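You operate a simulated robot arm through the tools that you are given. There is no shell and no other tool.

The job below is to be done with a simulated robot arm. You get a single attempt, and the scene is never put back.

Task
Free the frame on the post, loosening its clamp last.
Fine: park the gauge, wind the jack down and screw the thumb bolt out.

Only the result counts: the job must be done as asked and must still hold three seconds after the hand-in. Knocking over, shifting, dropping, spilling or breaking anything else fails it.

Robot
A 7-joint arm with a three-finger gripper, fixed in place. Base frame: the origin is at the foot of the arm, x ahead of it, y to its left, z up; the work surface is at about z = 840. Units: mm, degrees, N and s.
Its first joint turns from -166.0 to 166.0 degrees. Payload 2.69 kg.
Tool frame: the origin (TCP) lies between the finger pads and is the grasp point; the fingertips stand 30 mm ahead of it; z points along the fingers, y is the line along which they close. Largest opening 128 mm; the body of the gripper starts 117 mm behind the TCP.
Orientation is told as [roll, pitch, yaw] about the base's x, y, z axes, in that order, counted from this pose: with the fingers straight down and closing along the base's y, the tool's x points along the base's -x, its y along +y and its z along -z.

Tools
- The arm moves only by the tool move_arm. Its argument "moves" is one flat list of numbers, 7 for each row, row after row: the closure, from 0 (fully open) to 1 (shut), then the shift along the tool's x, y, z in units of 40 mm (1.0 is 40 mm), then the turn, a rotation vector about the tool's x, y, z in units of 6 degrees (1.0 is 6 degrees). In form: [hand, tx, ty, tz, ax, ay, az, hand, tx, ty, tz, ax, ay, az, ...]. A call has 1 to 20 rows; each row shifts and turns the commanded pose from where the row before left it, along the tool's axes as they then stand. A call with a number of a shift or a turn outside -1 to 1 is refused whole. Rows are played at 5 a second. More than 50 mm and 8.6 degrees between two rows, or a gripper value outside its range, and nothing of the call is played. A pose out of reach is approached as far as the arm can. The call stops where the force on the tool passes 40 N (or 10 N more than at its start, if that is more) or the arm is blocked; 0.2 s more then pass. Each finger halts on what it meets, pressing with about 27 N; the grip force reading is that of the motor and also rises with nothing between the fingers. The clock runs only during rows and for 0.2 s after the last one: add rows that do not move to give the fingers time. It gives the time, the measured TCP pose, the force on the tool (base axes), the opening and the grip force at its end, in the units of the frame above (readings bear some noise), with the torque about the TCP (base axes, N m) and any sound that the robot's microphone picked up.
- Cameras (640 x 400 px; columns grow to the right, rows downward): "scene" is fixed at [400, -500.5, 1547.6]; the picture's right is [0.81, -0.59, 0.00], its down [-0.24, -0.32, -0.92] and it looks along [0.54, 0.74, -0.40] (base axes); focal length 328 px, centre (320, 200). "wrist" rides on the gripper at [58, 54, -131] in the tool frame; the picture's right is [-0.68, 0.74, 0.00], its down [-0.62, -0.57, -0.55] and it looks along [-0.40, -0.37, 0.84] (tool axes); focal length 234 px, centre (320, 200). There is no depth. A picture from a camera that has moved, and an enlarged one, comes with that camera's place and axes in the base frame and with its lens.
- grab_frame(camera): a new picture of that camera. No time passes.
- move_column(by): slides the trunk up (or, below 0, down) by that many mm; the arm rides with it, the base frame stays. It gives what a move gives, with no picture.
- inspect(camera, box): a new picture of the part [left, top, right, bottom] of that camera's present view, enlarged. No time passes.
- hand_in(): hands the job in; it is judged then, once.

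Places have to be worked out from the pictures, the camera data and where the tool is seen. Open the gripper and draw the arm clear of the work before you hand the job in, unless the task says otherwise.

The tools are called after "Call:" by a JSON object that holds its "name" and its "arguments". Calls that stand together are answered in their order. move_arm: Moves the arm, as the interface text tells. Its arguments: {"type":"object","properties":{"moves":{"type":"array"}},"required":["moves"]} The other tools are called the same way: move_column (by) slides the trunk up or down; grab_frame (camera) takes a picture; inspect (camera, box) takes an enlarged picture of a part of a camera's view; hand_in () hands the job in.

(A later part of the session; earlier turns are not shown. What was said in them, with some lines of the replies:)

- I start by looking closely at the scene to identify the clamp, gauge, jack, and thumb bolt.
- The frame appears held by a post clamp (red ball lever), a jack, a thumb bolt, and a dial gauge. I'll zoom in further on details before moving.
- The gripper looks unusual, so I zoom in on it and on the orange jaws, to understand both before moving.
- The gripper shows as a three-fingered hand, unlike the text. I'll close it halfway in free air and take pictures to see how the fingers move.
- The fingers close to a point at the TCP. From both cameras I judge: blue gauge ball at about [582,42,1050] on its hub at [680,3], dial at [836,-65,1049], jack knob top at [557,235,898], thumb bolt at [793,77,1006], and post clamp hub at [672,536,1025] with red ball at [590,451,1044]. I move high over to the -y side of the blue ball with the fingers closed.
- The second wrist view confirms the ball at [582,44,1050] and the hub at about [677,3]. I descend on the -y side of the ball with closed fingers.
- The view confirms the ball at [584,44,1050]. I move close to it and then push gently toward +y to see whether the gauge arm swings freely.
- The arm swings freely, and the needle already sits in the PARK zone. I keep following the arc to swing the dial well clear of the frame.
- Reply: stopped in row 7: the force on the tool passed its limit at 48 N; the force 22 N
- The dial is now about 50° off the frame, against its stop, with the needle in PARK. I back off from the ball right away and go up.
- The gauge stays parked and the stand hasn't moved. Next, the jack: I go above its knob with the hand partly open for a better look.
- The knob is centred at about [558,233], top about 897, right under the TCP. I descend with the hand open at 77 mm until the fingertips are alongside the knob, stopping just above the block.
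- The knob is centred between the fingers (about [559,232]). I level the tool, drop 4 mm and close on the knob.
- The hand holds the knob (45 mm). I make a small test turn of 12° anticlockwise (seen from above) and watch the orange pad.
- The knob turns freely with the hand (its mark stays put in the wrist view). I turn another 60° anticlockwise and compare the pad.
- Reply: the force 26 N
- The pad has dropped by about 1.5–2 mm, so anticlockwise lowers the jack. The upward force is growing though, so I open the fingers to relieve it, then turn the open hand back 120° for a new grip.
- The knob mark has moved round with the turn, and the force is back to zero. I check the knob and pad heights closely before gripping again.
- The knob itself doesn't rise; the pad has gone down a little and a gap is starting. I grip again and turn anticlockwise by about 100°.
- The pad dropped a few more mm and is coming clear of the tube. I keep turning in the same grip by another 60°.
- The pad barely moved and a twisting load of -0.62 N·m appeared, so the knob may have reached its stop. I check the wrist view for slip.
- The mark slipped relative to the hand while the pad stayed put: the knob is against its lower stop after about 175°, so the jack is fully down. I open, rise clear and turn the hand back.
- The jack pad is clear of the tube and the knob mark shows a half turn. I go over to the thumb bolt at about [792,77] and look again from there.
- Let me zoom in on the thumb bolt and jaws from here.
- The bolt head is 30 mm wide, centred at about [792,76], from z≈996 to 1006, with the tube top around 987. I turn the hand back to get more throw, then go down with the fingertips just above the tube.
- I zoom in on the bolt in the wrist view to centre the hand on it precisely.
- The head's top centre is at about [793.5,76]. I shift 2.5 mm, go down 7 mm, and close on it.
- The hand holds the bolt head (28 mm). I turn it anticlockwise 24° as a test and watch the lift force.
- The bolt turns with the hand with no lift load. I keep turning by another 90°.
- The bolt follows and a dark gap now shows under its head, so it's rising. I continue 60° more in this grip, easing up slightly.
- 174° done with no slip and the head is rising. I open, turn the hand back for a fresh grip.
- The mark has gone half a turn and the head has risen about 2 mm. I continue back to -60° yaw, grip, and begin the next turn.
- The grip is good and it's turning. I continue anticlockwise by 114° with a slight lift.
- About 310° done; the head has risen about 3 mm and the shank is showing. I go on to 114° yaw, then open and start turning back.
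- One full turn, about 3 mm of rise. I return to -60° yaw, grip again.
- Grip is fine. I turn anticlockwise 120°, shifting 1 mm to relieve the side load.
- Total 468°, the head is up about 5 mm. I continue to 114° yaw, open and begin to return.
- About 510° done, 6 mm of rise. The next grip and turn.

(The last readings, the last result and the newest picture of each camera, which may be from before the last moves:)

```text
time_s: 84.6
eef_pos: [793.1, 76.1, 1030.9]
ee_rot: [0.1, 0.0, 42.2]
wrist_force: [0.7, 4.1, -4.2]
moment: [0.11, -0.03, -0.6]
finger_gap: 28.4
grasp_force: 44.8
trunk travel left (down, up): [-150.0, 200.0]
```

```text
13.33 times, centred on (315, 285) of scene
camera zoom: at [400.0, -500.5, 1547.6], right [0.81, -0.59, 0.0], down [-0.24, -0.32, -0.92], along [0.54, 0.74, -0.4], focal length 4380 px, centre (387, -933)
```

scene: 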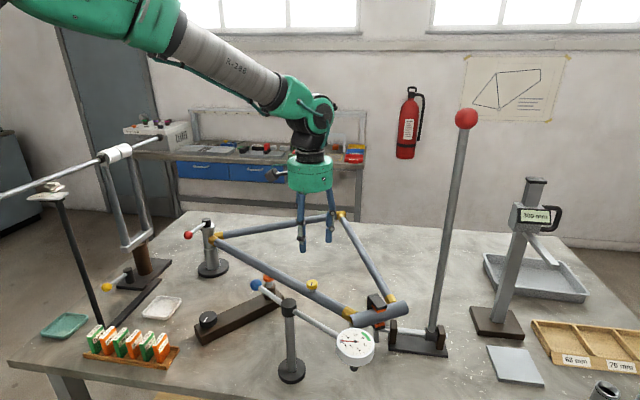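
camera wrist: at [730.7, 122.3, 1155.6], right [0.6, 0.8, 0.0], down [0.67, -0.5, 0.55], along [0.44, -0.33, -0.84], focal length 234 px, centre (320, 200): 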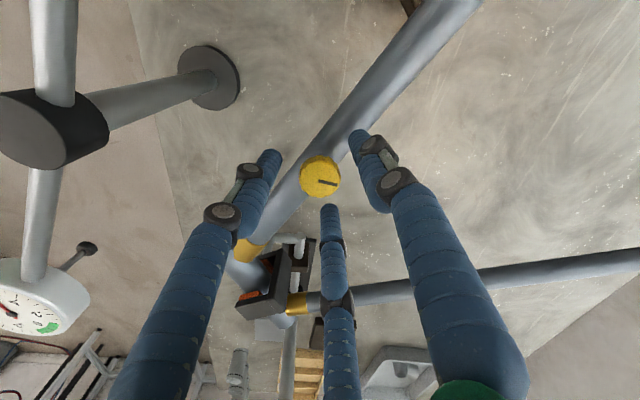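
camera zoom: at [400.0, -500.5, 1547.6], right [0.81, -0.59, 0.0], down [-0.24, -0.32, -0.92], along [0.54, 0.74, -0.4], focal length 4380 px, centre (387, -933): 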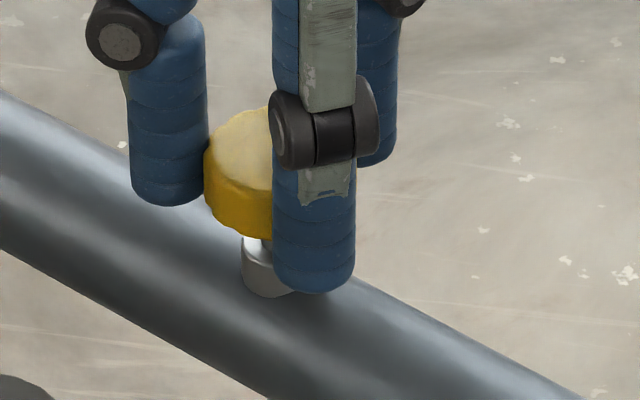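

A twisting load appeared and the mark shows the head slipping in the fingers after about 540°: the bolt is at its outer stop, fully screwed out. I let go, rise and square up the hand.

Call:
{"name": "move_arm", "arguments": {"moves": [0.5, 0, 0, 0, 0, 0, 0, 0.5, 0, 0, 0, 0, 0, 0, 0.5, 0, 0, -0.5, 0, 0, 0, 0.5, 0, 0, -0.9, 0, 0, 0, 0.5, 0, 0, -0.9, 0, 0, 1, 0.5, 0, 0, -0.9, 0, 0, 1, 0.5, 0, 0, -0.9, 0, 0, 1, 0.5, 0, 0, 0, 0, 0, 1, 0.5, 0, 0, 0, 0, 0, 1, 0.5, 0, 0, 0, 0, 0, 1, 0.5, 0, 0, 0, 0, 0, 1, 0.5, 0, 0, 0, 0, 0, 0]}}

Call:
{"name": "grab_frame", "arguments": {"camera": "scene"}}

Call:
{"name": "inspect", "arguments": {"camera": "scene", "box": [295, 270, 335, 300]}}

Call:
{"name": "inspect", "arguments": {"camera": "scene", "box": [230, 255, 310, 315]}}

```text
time_s: 87.2
eef_pos: [793.6, 76.1, 1193.0]
ee_rot: [0.2, 0.0, -0.1]
wrist_force: [0.6, 0.0, 0.2]
moment: [0.01, 0.0, -0.01]
finger_gap: 64.1
grasp_force: 0.1
trunk travel left (down, up): [-150.0, 200.0]
```

```text
taken
```

scene: 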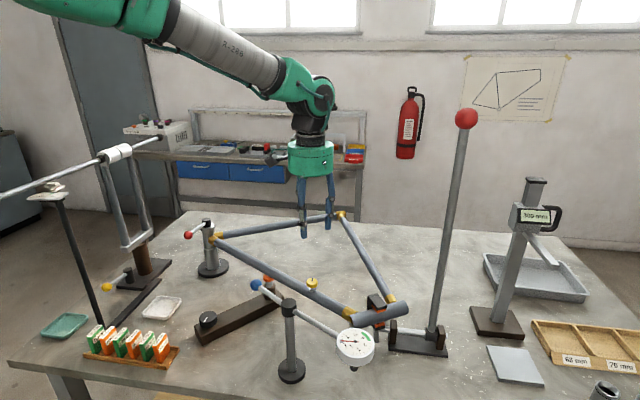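

```text
13.33 times, centred on (315, 285) of scene
camera zoom: at [400.0, -500.5, 1547.6], right [0.81, -0.59, 0.0], down [-0.24, -0.32, -0.92], along [0.54, 0.74, -0.4], focal length 4380 px, centre (387, -933)
```

zoom: 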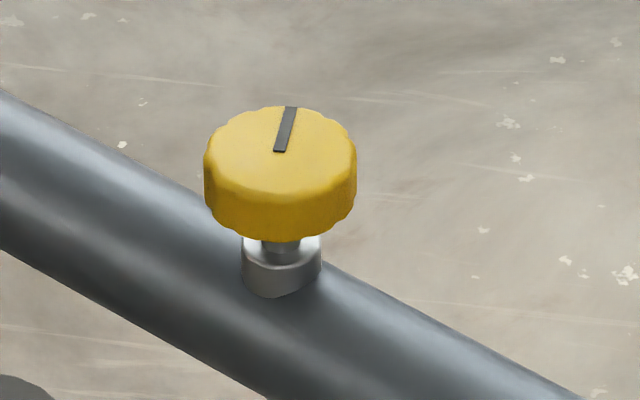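

```text
6.67 times, centred on (270, 285) of scene
camera zoom: at [400.0, -500.5, 1547.6], right [0.81, -0.59, 0.0], down [-0.24, -0.32, -0.92], along [0.54, 0.74, -0.4], focal length 2190 px, centre (653, -367)
```

zoom: 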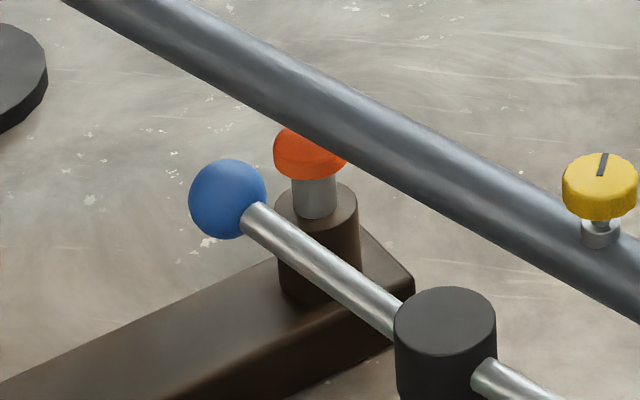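

The bolt mark shows exactly one and a half turns and everything else is unmoved; the jack pad is clear of the tube. Now I head toward the post clamp, closing the hand, and check arm clearance midway.

Call:
{"name": "move_arm", "arguments": {"moves": [1, 0.515, 0.9, 0, 0, 0, 0, 1, 0.515, 0.9, 0, 0, 0, 0, 1, 0.515, 0.9, 0, 0, 0, 0, 1, 0.515, 0.9, 0, 0, 0, 0, 1, 0.515, 0.9, 0, 0, 0, 0, 1, 0.515, 0.9, 0, 0, 0, 0, 1, 0, 0, 0, 0, 0, 0]}}

Call:
{"name": "grab_frame", "arguments": {"camera": "scene"}}

Call:
{"name": "grab_frame", "arguments": {"camera": "wrist"}}

```text
time_s: 88.8
eef_pos: [668.8, 294.5, 1193.1]
ee_rot: [0.0, -0.1, 0.0]
wrist_force: [-0.9, 1.3, 0.6]
moment: [-0.05, -0.01, -0.03]
finger_gap: 2.2
grasp_force: 26.9
trunk travel left (down, up): [-150.0, 200.0]
```

```text
taken
```

scene: 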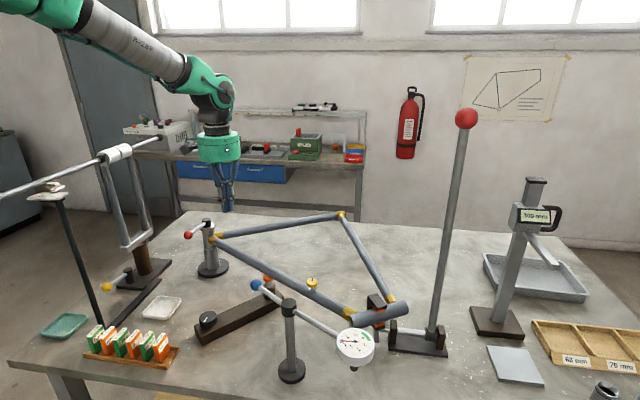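

```text
taken
camera wrist: at [610.4, 346.4, 1324.9], right [0.68, 0.74, 0.0], down [0.62, -0.57, 0.55], along [0.4, -0.37, -0.84], focal length 234 px, centre (320, 200)
```

wrist: 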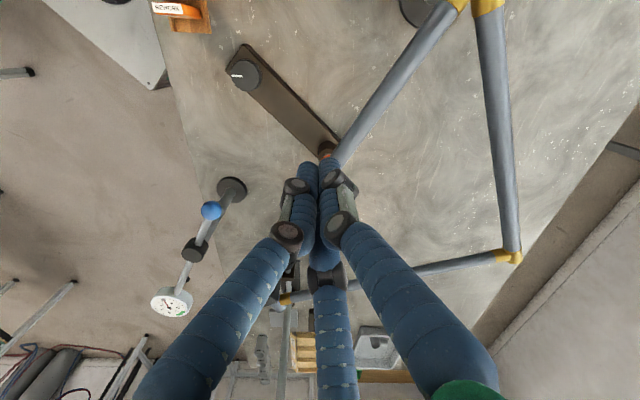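

The forearm stays high and well clear of the beam. I continue to the spot behind the red ball, still high.

Call:
{"name": "move_arm", "arguments": {"moves": [1, 0.51, 0.9, 0, 0, 0, 0, 1, 0.51, 0.9, 0, 0, 0, 0, 1, 0.51, 0.9, 0, 0, 0, 0, 1, 0.51, 0.9, 0, 0, 0, 0, 1, 0.51, 0.9, 0, 0, 0, 0, 1, 0, 0, 0, 0, 0, 0]}}

Call:
{"name": "grab_frame", "arguments": {"camera": "scene"}}

Call:
{"name": "grab_frame", "arguments": {"camera": "wrist"}}

```text
time_s: 90.2
eef_pos: [568.6, 473.8, 1194.8]
ee_rot: [0.0, 0.0, 0.0]
wrist_force: [0.3, 0.3, 0.2]
moment: [-0.09, -0.01, -0.02]
finger_gap: 2.3
grasp_force: 26.7
trunk travel left (down, up): [-150.0, 200.0]
```

```text
taken
```

scene: 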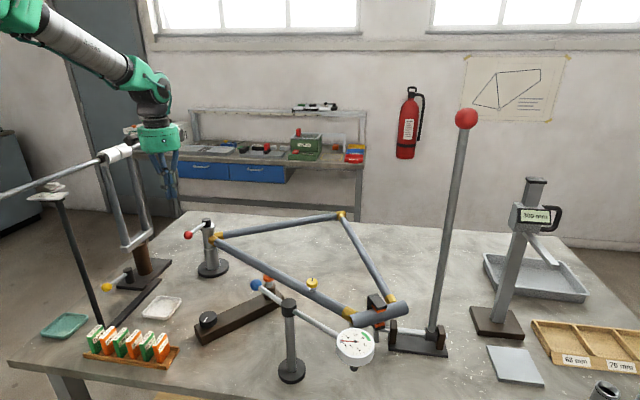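

```text
taken
camera wrist: at [510.4, 526.7, 1326.2], right [0.68, 0.74, 0.0], down [0.62, -0.57, 0.55], along [0.4, -0.37, -0.84], focal length 234 px, centre (320, 200)
```

wrist: 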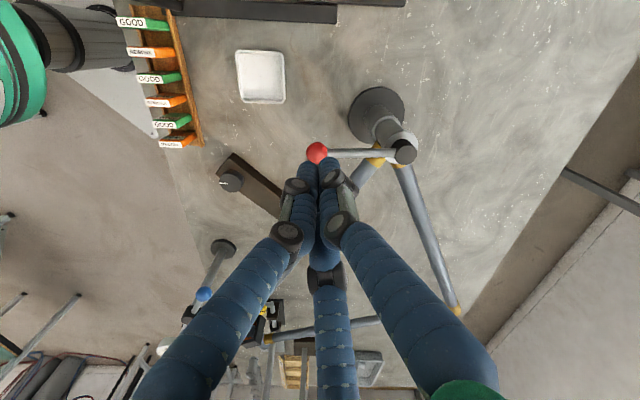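

The ball is at [589,450]. I shift 17 mm further back so the fingers clear it, then descend to ball height.

Call:
{"name": "move_arm", "arguments": {"moves": [1, 0.35, 0.26, 0, 0, 0, 0, 1, 0, 0, 0.9, 0, 0, 0, 1, 0, 0, 0.9, 0, 0, 0, 1, 0, 0, 0.9, 0, 0, 0, 1, 0, 0, 0.8, 0, 0, 0, 1, 0, 0, 0, 0, 0, 0]}}

Call:
{"name": "grab_frame", "arguments": {"camera": "wrist"}}

Call:
{"name": "grab_frame", "arguments": {"camera": "scene"}}

```text
time_s: 91.6
eef_pos: [555.8, 484.4, 1053.5]
ee_rot: [-0.1, 0.1, 0.0]
wrist_force: [0.1, -0.1, -0.3]
moment: [-0.02, 0.03, -0.03]
finger_gap: 2.4
grasp_force: 26.5
trunk travel left (down, up): [-150.0, 200.0]
```

```text
taken
camera wrist: at [497.4, 536.3, 1185.9], right [0.68, 0.74, 0.0], down [0.62, -0.57, 0.55], along [0.4, -0.37, -0.84], focal length 234 px, centre (320, 200)
```

wrist: 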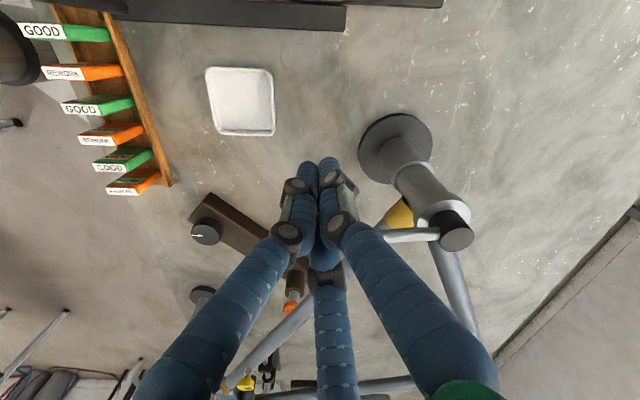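

```text
taken
```

scene: 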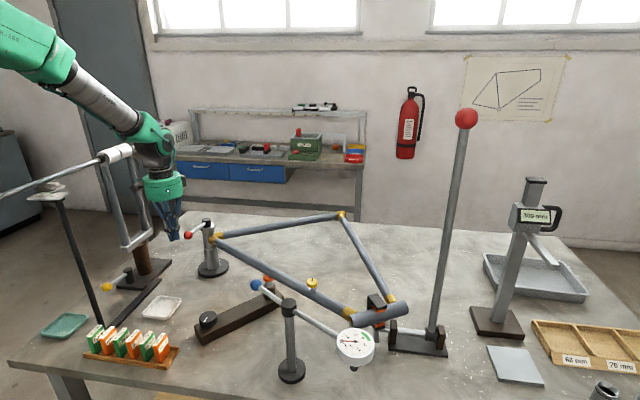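

Now I come up to the ball and push it gently anticlockwise (toward +x, -y) a few mm to feel the clamp.

Call:
{"name": "move_arm", "arguments": {"moves": [1, -0.25, -0.18, 0, 0, 0, 0, 1, -0.1, -0.07, 0, 0, 0, 0, 1, -0.07, -0.1, 0, 0, 0, 0, 1, -0.06, -0.1, 0, 0, 0, 0, 1, 0, 0, 0, 0, 0, 0]}}

Call:
{"name": "inspect", "arguments": {"camera": "scene", "box": [160, 195, 260, 280]}}

Call:
{"name": "grab_frame", "arguments": {"camera": "wrist"}}

```text
time_s: 92.7
eef_pos: [569.8, 472.2, 1055.7]
ee_rot: [0.3, 0.1, 0.1]
wrist_force: [-7.9, 15.1, -5.0]
moment: [0.19, 0.06, 0.1]
finger_gap: 2.1
grasp_force: 26.5
trunk travel left (down, up): [-150.0, 200.0]
stopped in row 5: the force on the tool passed its limit at 44 N (the readings are from after the stop); the commanded pose is now the measured one
```

```text
4.71 times, centred on (210, 238) of scene
camera zoom: at [400.0, -500.5, 1547.6], right [0.81, -0.59, 0.0], down [-0.24, -0.32, -0.92], along [0.54, 0.74, -0.4], focal length 1546 px, centre (838, 24)
```

zoom: 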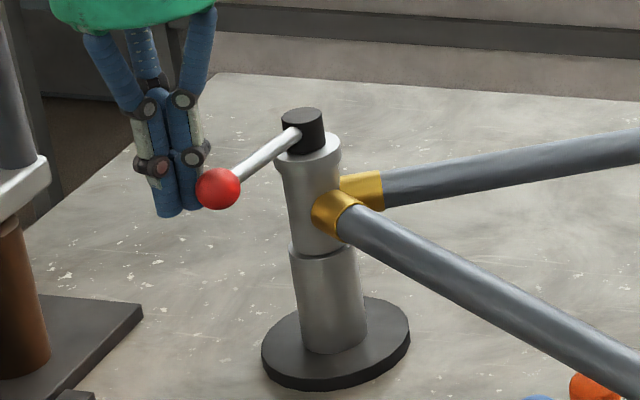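

```text
taken
camera wrist: at [512.3, 523.2, 1187.7], right [0.68, 0.74, 0.0], down [0.62, -0.57, 0.55], along [0.4, -0.37, -0.84], focal length 234 px, centre (320, 200)
```

wrist: 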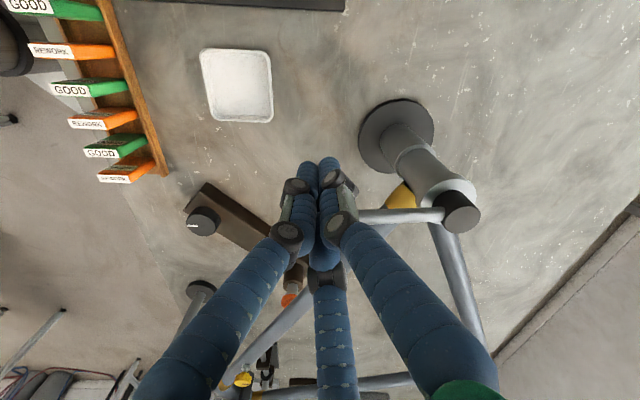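

The ball did not budge at 44 N, so the lever seems to be at its stop in this direction. I back off, rise over the lever, and come down on its other side to test the opposite way.

Call:
{"name": "move_arm", "arguments": {"moves": [1, 0.35, 0.35, 0, 0, 0, 0, 1, 0, 0, -0.9, 0, 0, 0, 1, 0, 0, -0.9, 0, 0, 0, 1, -0.6, -0.55, -0.4, 0, 0, 0, 1, -0.6, -0.55, 0, 0, 0, 0, 1, -0.6, -0.6, 0, 0, 0, 0, 1, 0, 0, 0, 0, 0, 0]}}

Call:
{"name": "grab_frame", "arguments": {"camera": "wrist"}}

Call:
{"name": "inspect", "arguments": {"camera": "scene", "box": [160, 195, 260, 280]}}

```text
time_s: 94.3
eef_pos: [629.4, 416.0, 1143.5]
ee_rot: [0.2, 0.2, 0.1]
wrist_force: [0.1, 0.6, -0.1]
moment: [0.08, 0.05, 0.03]
finger_gap: 2.1
grasp_force: 26.8
trunk travel left (down, up): [-150.0, 200.0]
```

```text
taken
camera wrist: at [572.2, 467.8, 1275.1], right [0.68, 0.74, 0.0], down [0.62, -0.57, 0.54], along [0.4, -0.37, -0.84], focal length 234 px, centre (320, 200)
```

wrist: 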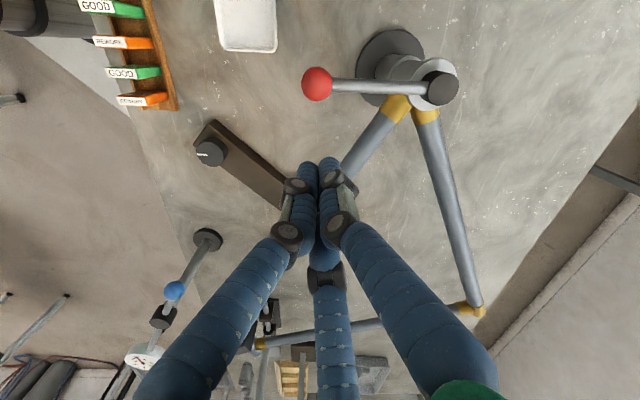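

```text
4.71 times, centred on (210, 238) of scene
camera zoom: at [400.0, -500.5, 1547.6], right [0.81, -0.59, 0.0], down [-0.24, -0.32, -0.92], along [0.54, 0.74, -0.4], focal length 1546 px, centre (838, 24)
```

zoom: 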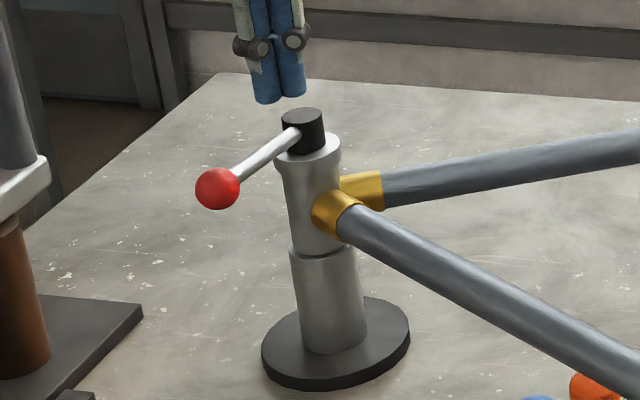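

The ball is still at [590,448]. I descend on its other side and push gently clockwise (toward -x, +y).

Call:
{"name": "move_arm", "arguments": {"moves": [1, 0, 0, 0.9, 0, 0, 0, 1, 0, 0, 0.9, 0, 0, 0, 1, 0, 0, 0.4, 0, 0, 0, 1, 0.2, 0.2, 0, 0, 0, 0, 1, 0.1, 0.1, 0, 0, 0, 0, 1, 0.06, 0.06, 0, 0, 0, 0, 1, 0.06, 0.06, 0, 0, 0, 0, 1, 0.05, 0.06, 0, 0, 0, 0, 1, 0.05, 0.06, 0, 0, 0, 0, 1, 0, 0, 0, 0, 0, 0]}}

Call:
{"name": "inspect", "arguments": {"camera": "scene", "box": [160, 195, 260, 280]}}

Call:
{"name": "grab_frame", "arguments": {"camera": "wrist"}}

```text
time_s: 96.5
eef_pos: [608.6, 436.5, 1056.7]
ee_rot: [0.4, 0.2, 0.0]
wrist_force: [-0.4, -0.3, 0.3]
moment: [-0.02, 0.01, -0.01]
finger_gap: 2.2
grasp_force: 27.0
trunk travel left (down, up): [-150.0, 200.0]
```

```text
4.71 times, centred on (210, 238) of scene
camera zoom: at [400.0, -500.5, 1547.6], right [0.81, -0.59, 0.0], down [-0.24, -0.32, -0.92], along [0.54, 0.74, -0.4], focal length 1546 px, centre (838, 24)
```

zoom: 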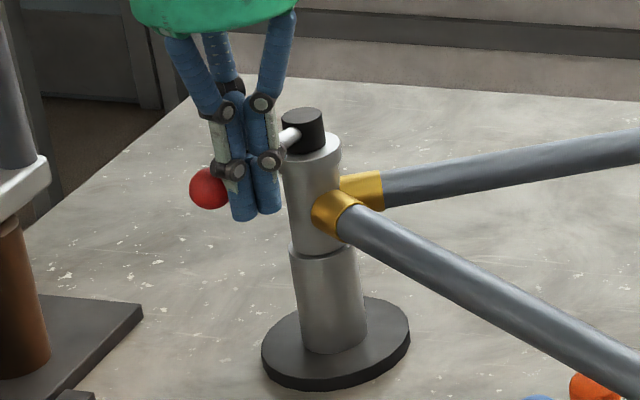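

```text
taken
camera wrist: at [550.7, 488.6, 1188.0], right [0.68, 0.74, 0.0], down [0.62, -0.57, 0.55], along [0.4, -0.37, -0.84], focal length 234 px, centre (320, 200)
```

wrist: 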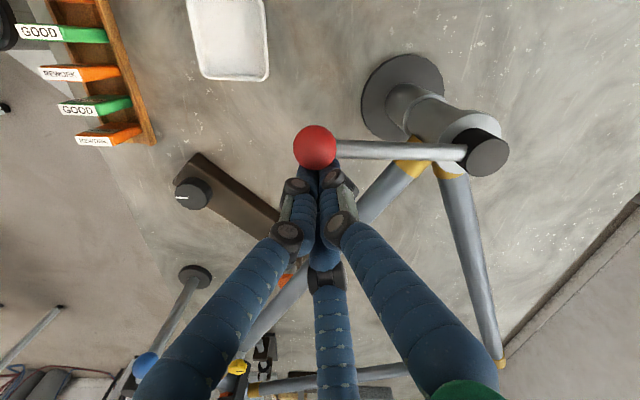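

The lever moves freely this way, so clockwise loosens it. I continue pushing along the arc to about 45°.

Call:
{"name": "move_arm", "arguments": {"moves": [1, 0.24, 0.06, 0, 0, 0, 0, 1, 0.19, 0.18, 0, 0, 0, 0, 1, 0.19, 0.18, 0, 0, 0, 0, 1, 0.225, 0.32, 0, 0, 0, 0, 1, 0.225, 0.32, 0, 0, 0, 0, 1, 0.134, 0.36, 0, 0, 0, 0, 1, 0.134, 0.36, 0, 0, 0, 0, 1, 0, 0, 0, 0, 0, 0]}}

Call:
{"name": "inspect", "arguments": {"camera": "scene", "box": [160, 195, 260, 280]}}

Call:
{"name": "grab_frame", "arguments": {"camera": "wrist"}}

Call:
{"name": "grab_frame", "arguments": {"camera": "scene"}}

```text
time_s: 98.3
eef_pos: [554.7, 507.7, 1056.4]
ee_rot: [0.2, 0.1, 0.0]
wrist_force: [0.3, 0.8, -0.6]
moment: [-0.01, -0.04, -0.03]
finger_gap: 2.3
grasp_force: 26.2
trunk travel left (down, up): [-150.0, 200.0]
```

```text
4.71 times, centred on (210, 238) of scene
camera zoom: at [400.0, -500.5, 1547.6], right [0.81, -0.59, 0.0], down [-0.24, -0.32, -0.92], along [0.54, 0.74, -0.4], focal length 1546 px, centre (838, 24)
```

zoom: 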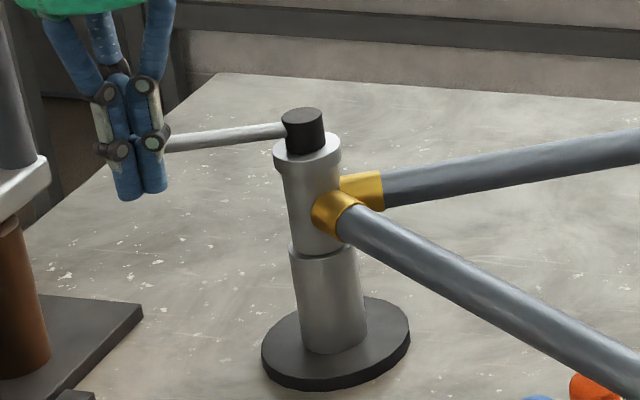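

```text
taken
camera wrist: at [497.0, 559.8, 1188.2], right [0.68, 0.74, 0.0], down [0.62, -0.57, 0.55], along [0.4, -0.37, -0.84], focal length 234 px, centre (320, 200)
```

wrist: 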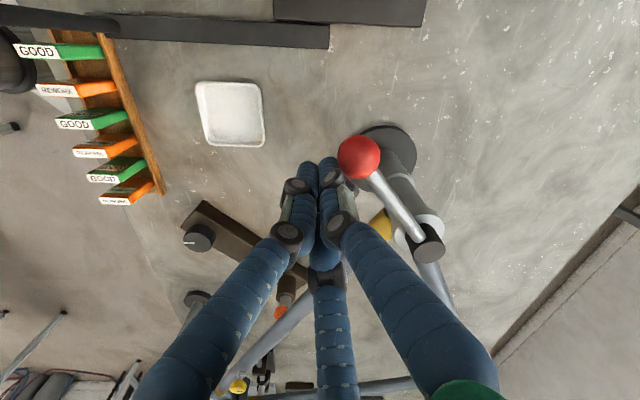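

```text
taken
```

scene: 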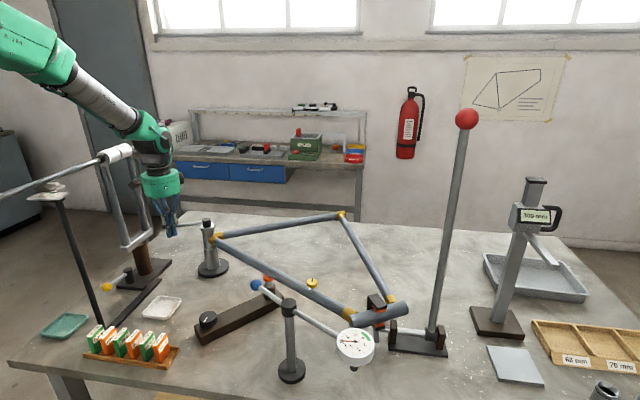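

The lever has swung about 45° with no resistance and nothing else moved. I continue carefully another 15–20°, keeping away from the beam on the left stand.

Call:
{"name": "move_arm", "arguments": {"moves": [1, 0.03, 0.26, 0, 0, 0, 0, 1, 0.02, 0.26, 0, 0, 0, 0, 1, 0.01, 0.26, 0, 0, 0, 0, 1, 0, 0, 0, 0, 0, 0]}}

Call:
{"name": "inspect", "arguments": {"camera": "scene", "box": [60, 90, 260, 280]}}

Call:
{"name": "grab_frame", "arguments": {"camera": "wrist"}}

```text
time_s: 99.3
eef_pos: [552.5, 540.0, 1056.3]
ee_rot: [0.2, 0.1, 0.0]
wrist_force: [0.0, -0.4, 0.4]
moment: [0.0, 0.03, -0.03]
finger_gap: 1.9
grasp_force: 27.4
trunk travel left (down, up): [-150.0, 200.0]
```

```text
2.11 times, centred on (160, 185) of scene
camera zoom: at [400.0, -500.5, 1547.6], right [0.81, -0.59, 0.0], down [-0.24, -0.32, -0.92], along [0.54, 0.74, -0.4], focal length 692 px, centre (657, 232)
```

zoom: 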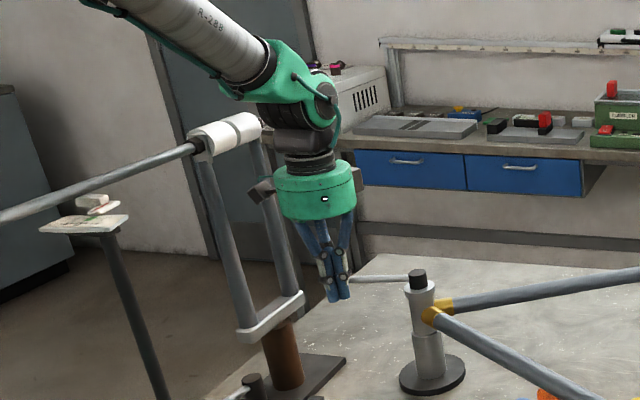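

```text
taken
camera wrist: at [494.9, 590.7, 1188.9], right [0.68, 0.74, 0.0], down [0.62, -0.57, 0.55], along [0.4, -0.37, -0.84], focal length 234 px, centre (320, 200)
```

wrist: 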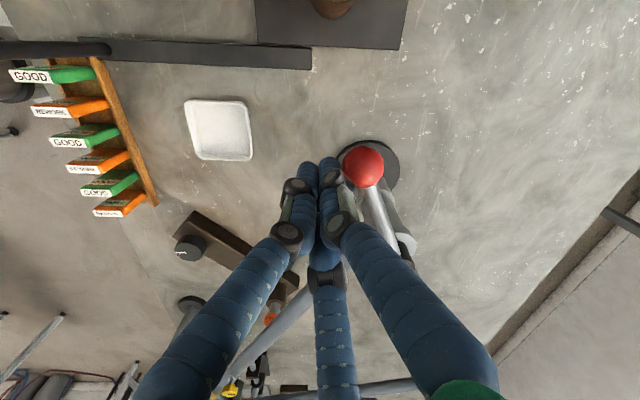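

The lever is now about 60° loosened with no end stop felt yet, but the hand is nearing the left stand. To go on safely I back off and push on the rod nearer the hub instead.

Call:
{"name": "move_arm", "arguments": {"moves": [1, -0.05, -0.62, 0, 0, 0, 0, 1, -0.65, -0.07, 0, 0, 0, 0, 1, -0.65, -0.05, 0, 0, 0, 0, 1, 0, 0.17, 0, 0, 0, 0, 1, 0, 0.17, 0, 0, 0, 0, 1, 0, 0.2, 0, 0, 0, 0, 1, 0, 0.2, 0, 0, 0, 0, 1, 0, 0, 0, 0, 0, 0]}}

Call:
{"name": "inspect", "arguments": {"camera": "scene", "box": [60, 90, 260, 280]}}

Call:
{"name": "grab_frame", "arguments": {"camera": "wrist"}}

```text
time_s: 101.1
eef_pos: [606.2, 539.8, 1056.1]
ee_rot: [0.4, 0.1, 0.1]
wrist_force: [0.0, 0.0, 0.0]
moment: [0.01, -0.01, 0.03]
finger_gap: 2.1
grasp_force: 27.5
trunk travel left (down, up): [-150.0, 200.0]
```

```text
2.11 times, centred on (160, 185) of scene
camera zoom: at [400.0, -500.5, 1547.6], right [0.81, -0.59, 0.0], down [-0.24, -0.32, -0.92], along [0.54, 0.74, -0.4], focal length 692 px, centre (657, 232)
```

zoom: 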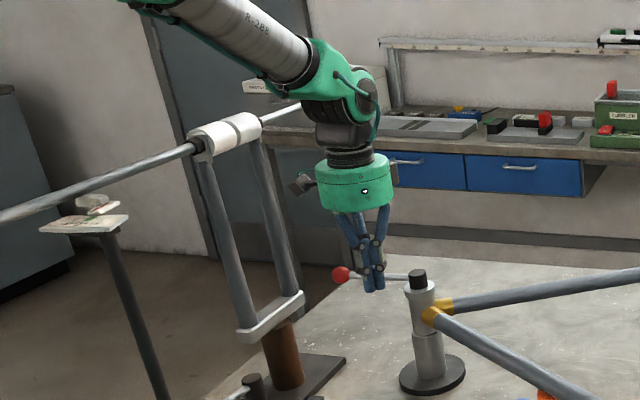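

```text
taken
camera wrist: at [548.2, 591.4, 1188.1], right [0.68, 0.74, 0.0], down [0.62, -0.57, 0.55], along [0.4, -0.37, -0.84], focal length 234 px, centre (320, 200)
```

wrist: 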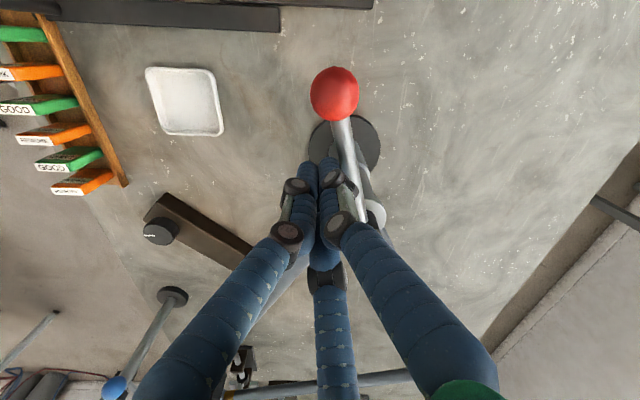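

The ball is now at about [569,583], roughly 71° from the start. I continue in small steps looking for the end stop.

Call:
{"name": "move_arm", "arguments": {"moves": [1, -0.04, 0.16, 0, 0, 0, 0, 1, -0.04, 0.16, 0, 0, 0, 0, 1, -0.06, 0.15, 0, 0, 0, 0, 1, -0.06, 0.15, 0, 0, 0, 0, 1, 0, 0, 0, 0, 0, 0]}}

Call:
{"name": "grab_frame", "arguments": {"camera": "wrist"}}

Call:
{"name": "inspect", "arguments": {"camera": "scene", "box": [60, 90, 260, 280]}}

```text
time_s: 102.3
eef_pos: [612.5, 561.3, 1055.4]
ee_rot: [0.0, 0.2, 0.0]
wrist_force: [-16.6, -31.4, 4.4]
moment: [-0.41, 0.15, 0.04]
finger_gap: 2.0
grasp_force: 27.0
trunk travel left (down, up): [-150.0, 200.0]
```

```text
taken
camera wrist: at [555.2, 613.2, 1188.1], right [0.68, 0.74, 0.0], down [0.62, -0.57, 0.55], along [0.4, -0.37, -0.84], focal length 234 px, centre (320, 200)
```

wrist: 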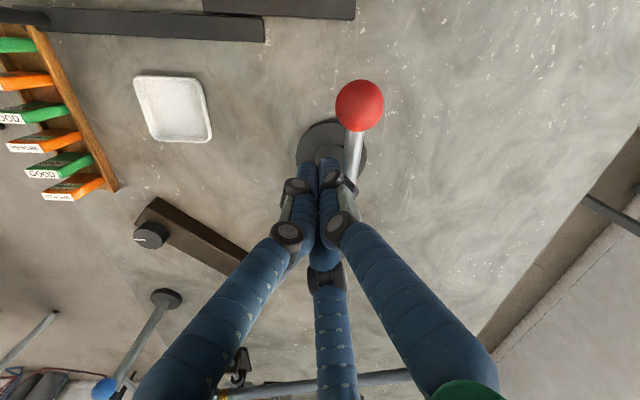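

```text
2.11 times, centred on (160, 185) of scene
camera zoom: at [400.0, -500.5, 1547.6], right [0.81, -0.59, 0.0], down [-0.24, -0.32, -0.92], along [0.54, 0.74, -0.4], focal length 692 px, centre (657, 232)
```

zoom: 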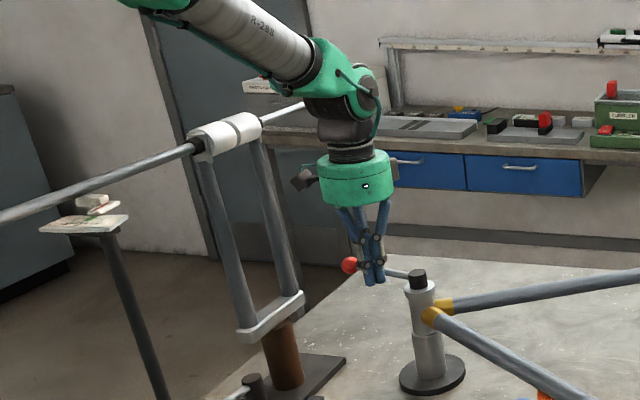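

The lever has hit its end stop at about 90° (35 N): the clamp is fully loose. I back off, rise clear and open the hand up high.

Call:
{"name": "move_arm", "arguments": {"moves": [1, 0.3, -0.35, 0, 0, 0, 0, 1, 0.3, -0.4, -0.1, 0, 0, 0, 1, 0, 0, -0.9, 0, 0, 0, 1, 0, 0, -0.9, 0, 0, 0, 1, 0, 0, -0.9, 0, 0, 0, 1, 0, 0, -0.9, 0, 0, 0, 1, 0, 0, -0.9, 0, 0, 0, 1, 0, 0, 0, 0, 0, 0]}}

Call:
{"name": "grab_frame", "arguments": {"camera": "scene"}}

Call:
{"name": "grab_frame", "arguments": {"camera": "wrist"}}

Call:
{"name": "inspect", "arguments": {"camera": "scene", "box": [160, 195, 260, 280]}}

```text
time_s: 104.1
eef_pos: [590.0, 535.1, 1241.9]
ee_rot: [0.3, 0.0, 0.0]
wrist_force: [0.4, -0.7, 0.3]
moment: [0.03, -0.02, 0.01]
finger_gap: 2.2
grasp_force: 27.3
trunk travel left (down, up): [-150.0, 200.0]
```

```text
taken
```

scene: 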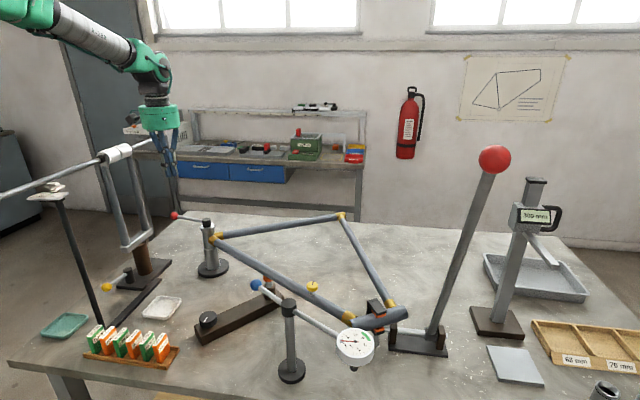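

```text
taken
camera wrist: at [532.3, 585.3, 1372.8], right [0.68, 0.74, 0.0], down [0.62, -0.57, 0.55], along [0.4, -0.37, -0.84], focal length 234 px, centre (320, 200)
```

wrist: 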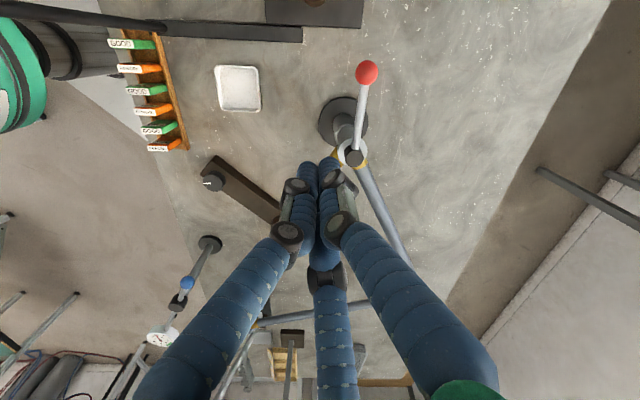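

```text
4.71 times, centred on (210, 238) of scene
camera zoom: at [400.0, -500.5, 1547.6], right [0.81, -0.59, 0.0], down [-0.24, -0.32, -0.92], along [0.54, 0.74, -0.4], focal length 1546 px, centre (838, 24)
```

zoom: 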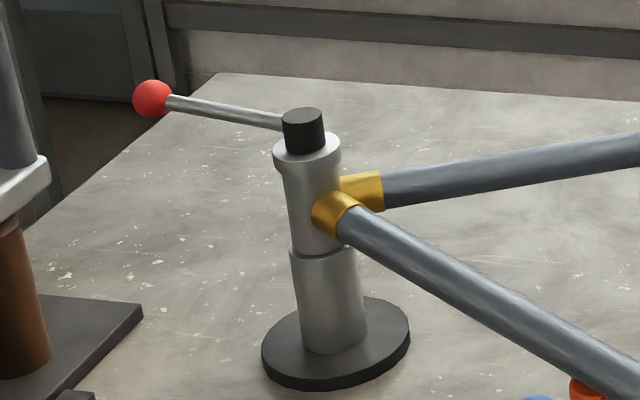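

The clamp lever is fully round, but the tall lever now leans, so it has moved since the clamp came loose. I look closely at it and the fork.

Call:
{"name": "inspect", "arguments": {"camera": "scene", "box": [330, 270, 470, 370]}}

Call:
{"name": "inspect", "arguments": {"camera": "scene", "box": [380, 120, 540, 370]}}

Call:
{"name": "inspect", "arguments": {"camera": "wrist", "box": [220, 280, 330, 400]}}

Call:
{"name": "inspect", "arguments": {"camera": "scene", "box": [230, 255, 310, 315]}}

```text
4.00 times, centred on (400, 320) of scene
camera zoom: at [400.0, -500.5, 1547.6], right [0.81, -0.59, 0.0], down [-0.24, -0.32, -0.92], along [0.54, 0.74, -0.4], focal length 1314 px, centre (0, -280)
```

zoom: 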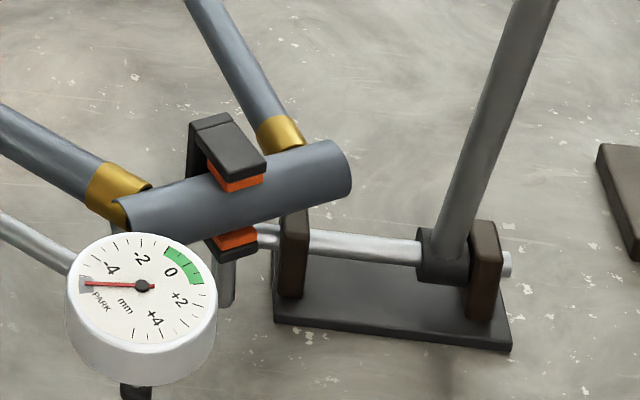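

```text
1.60 times, centred on (460, 245) of scene
camera zoom: at [400.0, -500.5, 1547.6], right [0.81, -0.59, 0.0], down [-0.24, -0.32, -0.92], along [0.54, 0.74, -0.4], focal length 526 px, centre (96, 128)
```

zoom: 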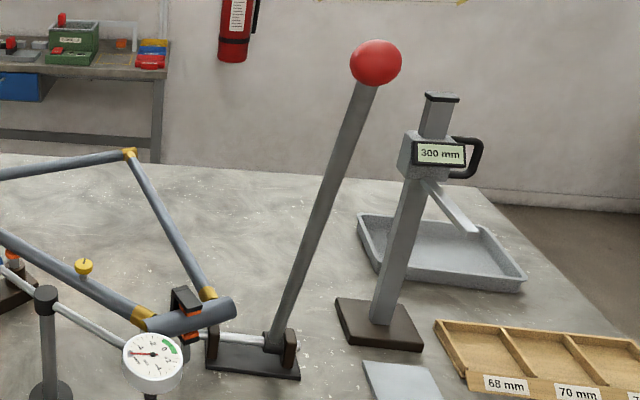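

```text
3.33 times, centred on (275, 340) of wrist
camera zoom: at [532.3, 585.3, 1372.8], right [0.68, 0.74, 0.0], down [0.62, -0.57, 0.55], along [0.4, -0.37, -0.84], focal length 781 px, centre (470, -267)
```

zoom: 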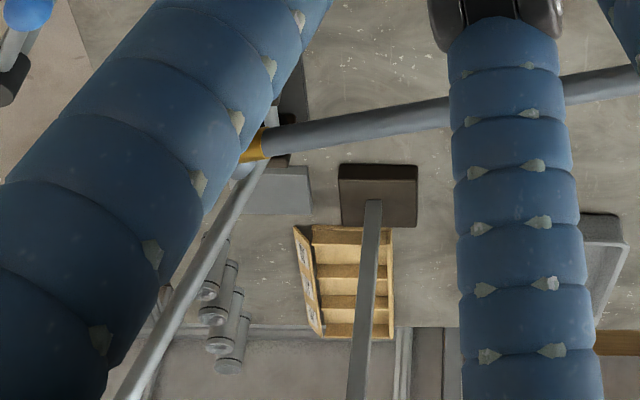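

```text
6.67 times, centred on (270, 285) of scene
camera zoom: at [400.0, -500.5, 1547.6], right [0.81, -0.59, 0.0], down [-0.24, -0.32, -0.92], along [0.54, 0.74, -0.4], focal length 2190 px, centre (653, -367)
```

zoom: 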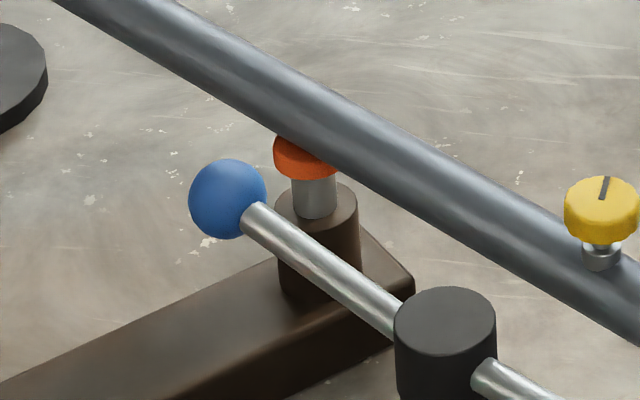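

After the release the frame settled a little and the lever leaned with it. I let 0.4 s pass without moving to see whether it's still in motion.

Call:
{"name": "move_arm", "arguments": {"moves": [1, 0, 0, 0, 0, 0, 0]}}

Call:
{"name": "inspect", "arguments": {"camera": "scene", "box": [380, 120, 540, 370]}}

Call:
{"name": "inspect", "arguments": {"camera": "scene", "box": [330, 270, 470, 370]}}

```text
time_s: 104.5
eef_pos: [590.2, 533.7, 1241.5]
ee_rot: [0.3, 0.2, -0.1]
wrist_force: [0.5, 0.4, -0.4]
moment: [0.02, -0.04, 0.04]
finger_gap: 2.2
grasp_force: 26.5
trunk travel left (down, up): [-150.0, 200.0]
```

```text
1.60 times, centred on (460, 245) of scene
camera zoom: at [400.0, -500.5, 1547.6], right [0.81, -0.59, 0.0], down [-0.24, -0.32, -0.92], along [0.54, 0.74, -0.4], focal length 526 px, centre (96, 128)
```

zoom: 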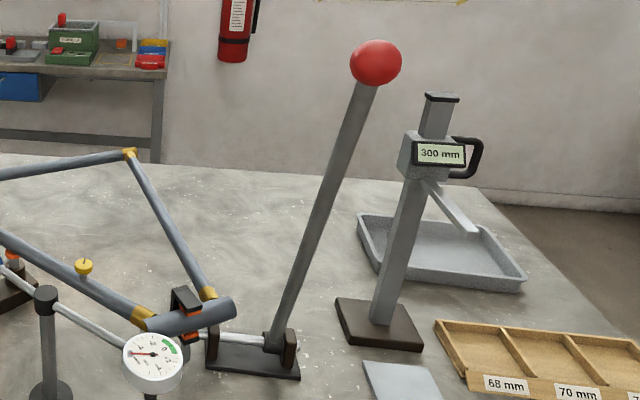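

```text
4.00 times, centred on (400, 320) of scene
camera zoom: at [400.0, -500.5, 1547.6], right [0.81, -0.59, 0.0], down [-0.24, -0.32, -0.92], along [0.54, 0.74, -0.4], focal length 1314 px, centre (0, -280)
```

zoom: 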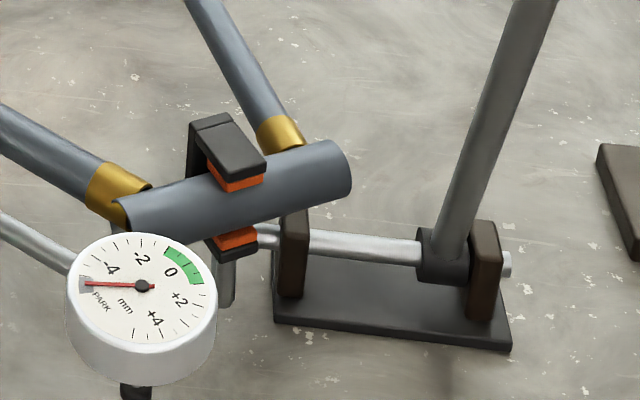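

Everything is at rest: the lever's lean is just the freed frame settling. I move the arm back to its starting place, open the hand, and wait a few seconds to confirm it all holds.

Call:
{"name": "move_arm", "arguments": {"moves": [1, 0.315, -0.96, -0.46, 0, 0, 0, 1, 0.315, -0.96, -0.46, 0, 0, 0, 0.5, 0.315, -0.96, -0.46, 0, 0, 0, 0, 0.315, -0.96, -0.46, 0, 0, 0, 0, 0.315, -0.96, -0.46, 0, 0, 0, 0, 0, 0, 0, 0, 0, 0, 0, 0, 0, 0, 0, 0, 0, 0, 0, 0, 0, 0, 0, 0, 0, 0, 0, 0, 0, 0, 0, 0, 0, 0, 0, 0, 0, 0, 0, 0, 0, 0, 0, 0, 0, 0, 0, 0, 0, 0, 0, 0, 0, 0, 0, 0, 0, 0, 0, 0, 0, 0, 0, 0, 0, 0]}}

Call:
{"name": "grab_frame", "arguments": {"camera": "scene"}}

Call:
{"name": "inspect", "arguments": {"camera": "scene", "box": [230, 255, 310, 315]}}

Call:
{"name": "grab_frame", "arguments": {"camera": "wrist"}}

```text
time_s: 107.5
eef_pos: [527.7, 343.0, 1328.9]
ee_rot: [0.4, 0.1, 0.0]
wrist_force: [-0.1, 0.4, 0.7]
moment: [-0.04, -0.02, -0.01]
finger_gap: 128.0
grasp_force: 0.1
trunk travel left (down, up): [-150.0, 200.0]
```

```text
taken
```

scene: 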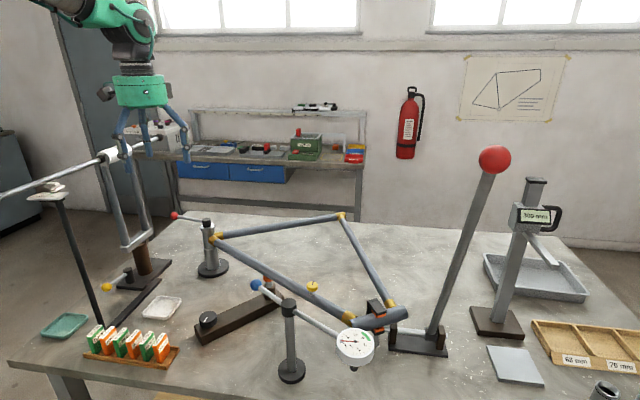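

```text
6.67 times, centred on (270, 285) of scene
camera zoom: at [400.0, -500.5, 1547.6], right [0.81, -0.59, 0.0], down [-0.24, -0.32, -0.92], along [0.54, 0.74, -0.4], focal length 2190 px, centre (653, -367)
```

zoom: 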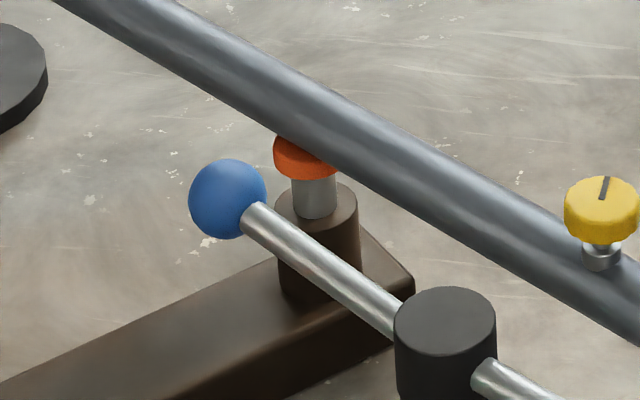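

```text
taken
camera wrist: at [469.7, 393.7, 1460.9], right [0.68, 0.74, 0.0], down [0.62, -0.57, 0.55], along [0.4, -0.37, -0.84], focal length 234 px, centre (320, 200)
```

wrist: 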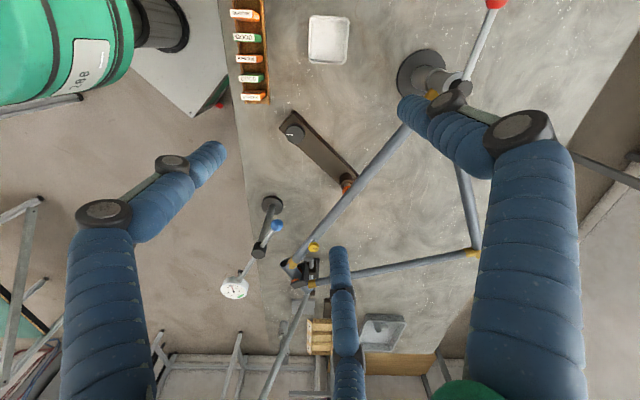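

All has held still for several seconds. The gauge is parked, the jack is fully down, the thumb bolt is out to its stop, and the clamp lever, loosened last, is at its open stop. The arm is clear and the hand is open, so I hand in the job.

Call:
{"name": "hand_in", "arguments": {}}

```text
The job is handed in.
```

I freed the frame on the post and handed the job in; no verdict came back. The clamp came last, after everything else was released.

1. **Gauge:** I swung it clear of the frame to its stop. The needle reads PARK.
2. **Jack:** I wound it down about half a turn to its lower stop.
3. **Thumb bolt:** I screwed it out one and a half turns to its outer stop.
4. **Clamp:** I first pushed the red-ball lever the wrong way. It didn't move, and the push stopped at 44 N. The other way it swung freely about 90° to its open stop.

**After the release:** the frame sagged about 11 mm near the thumb bolt, and the tall red-ball lever gripping it now leans toward the scene camera. I never touched that lever. Both had stopped moving by about three seconds before the hand-in. The sagged frame may now be resting on the lowered jack pad; the pictures don't settle it. The lean is the one thing that could count as shifting something else.

I saw nothing else moved or knocked over. The arm is back where it started with the gripper open.
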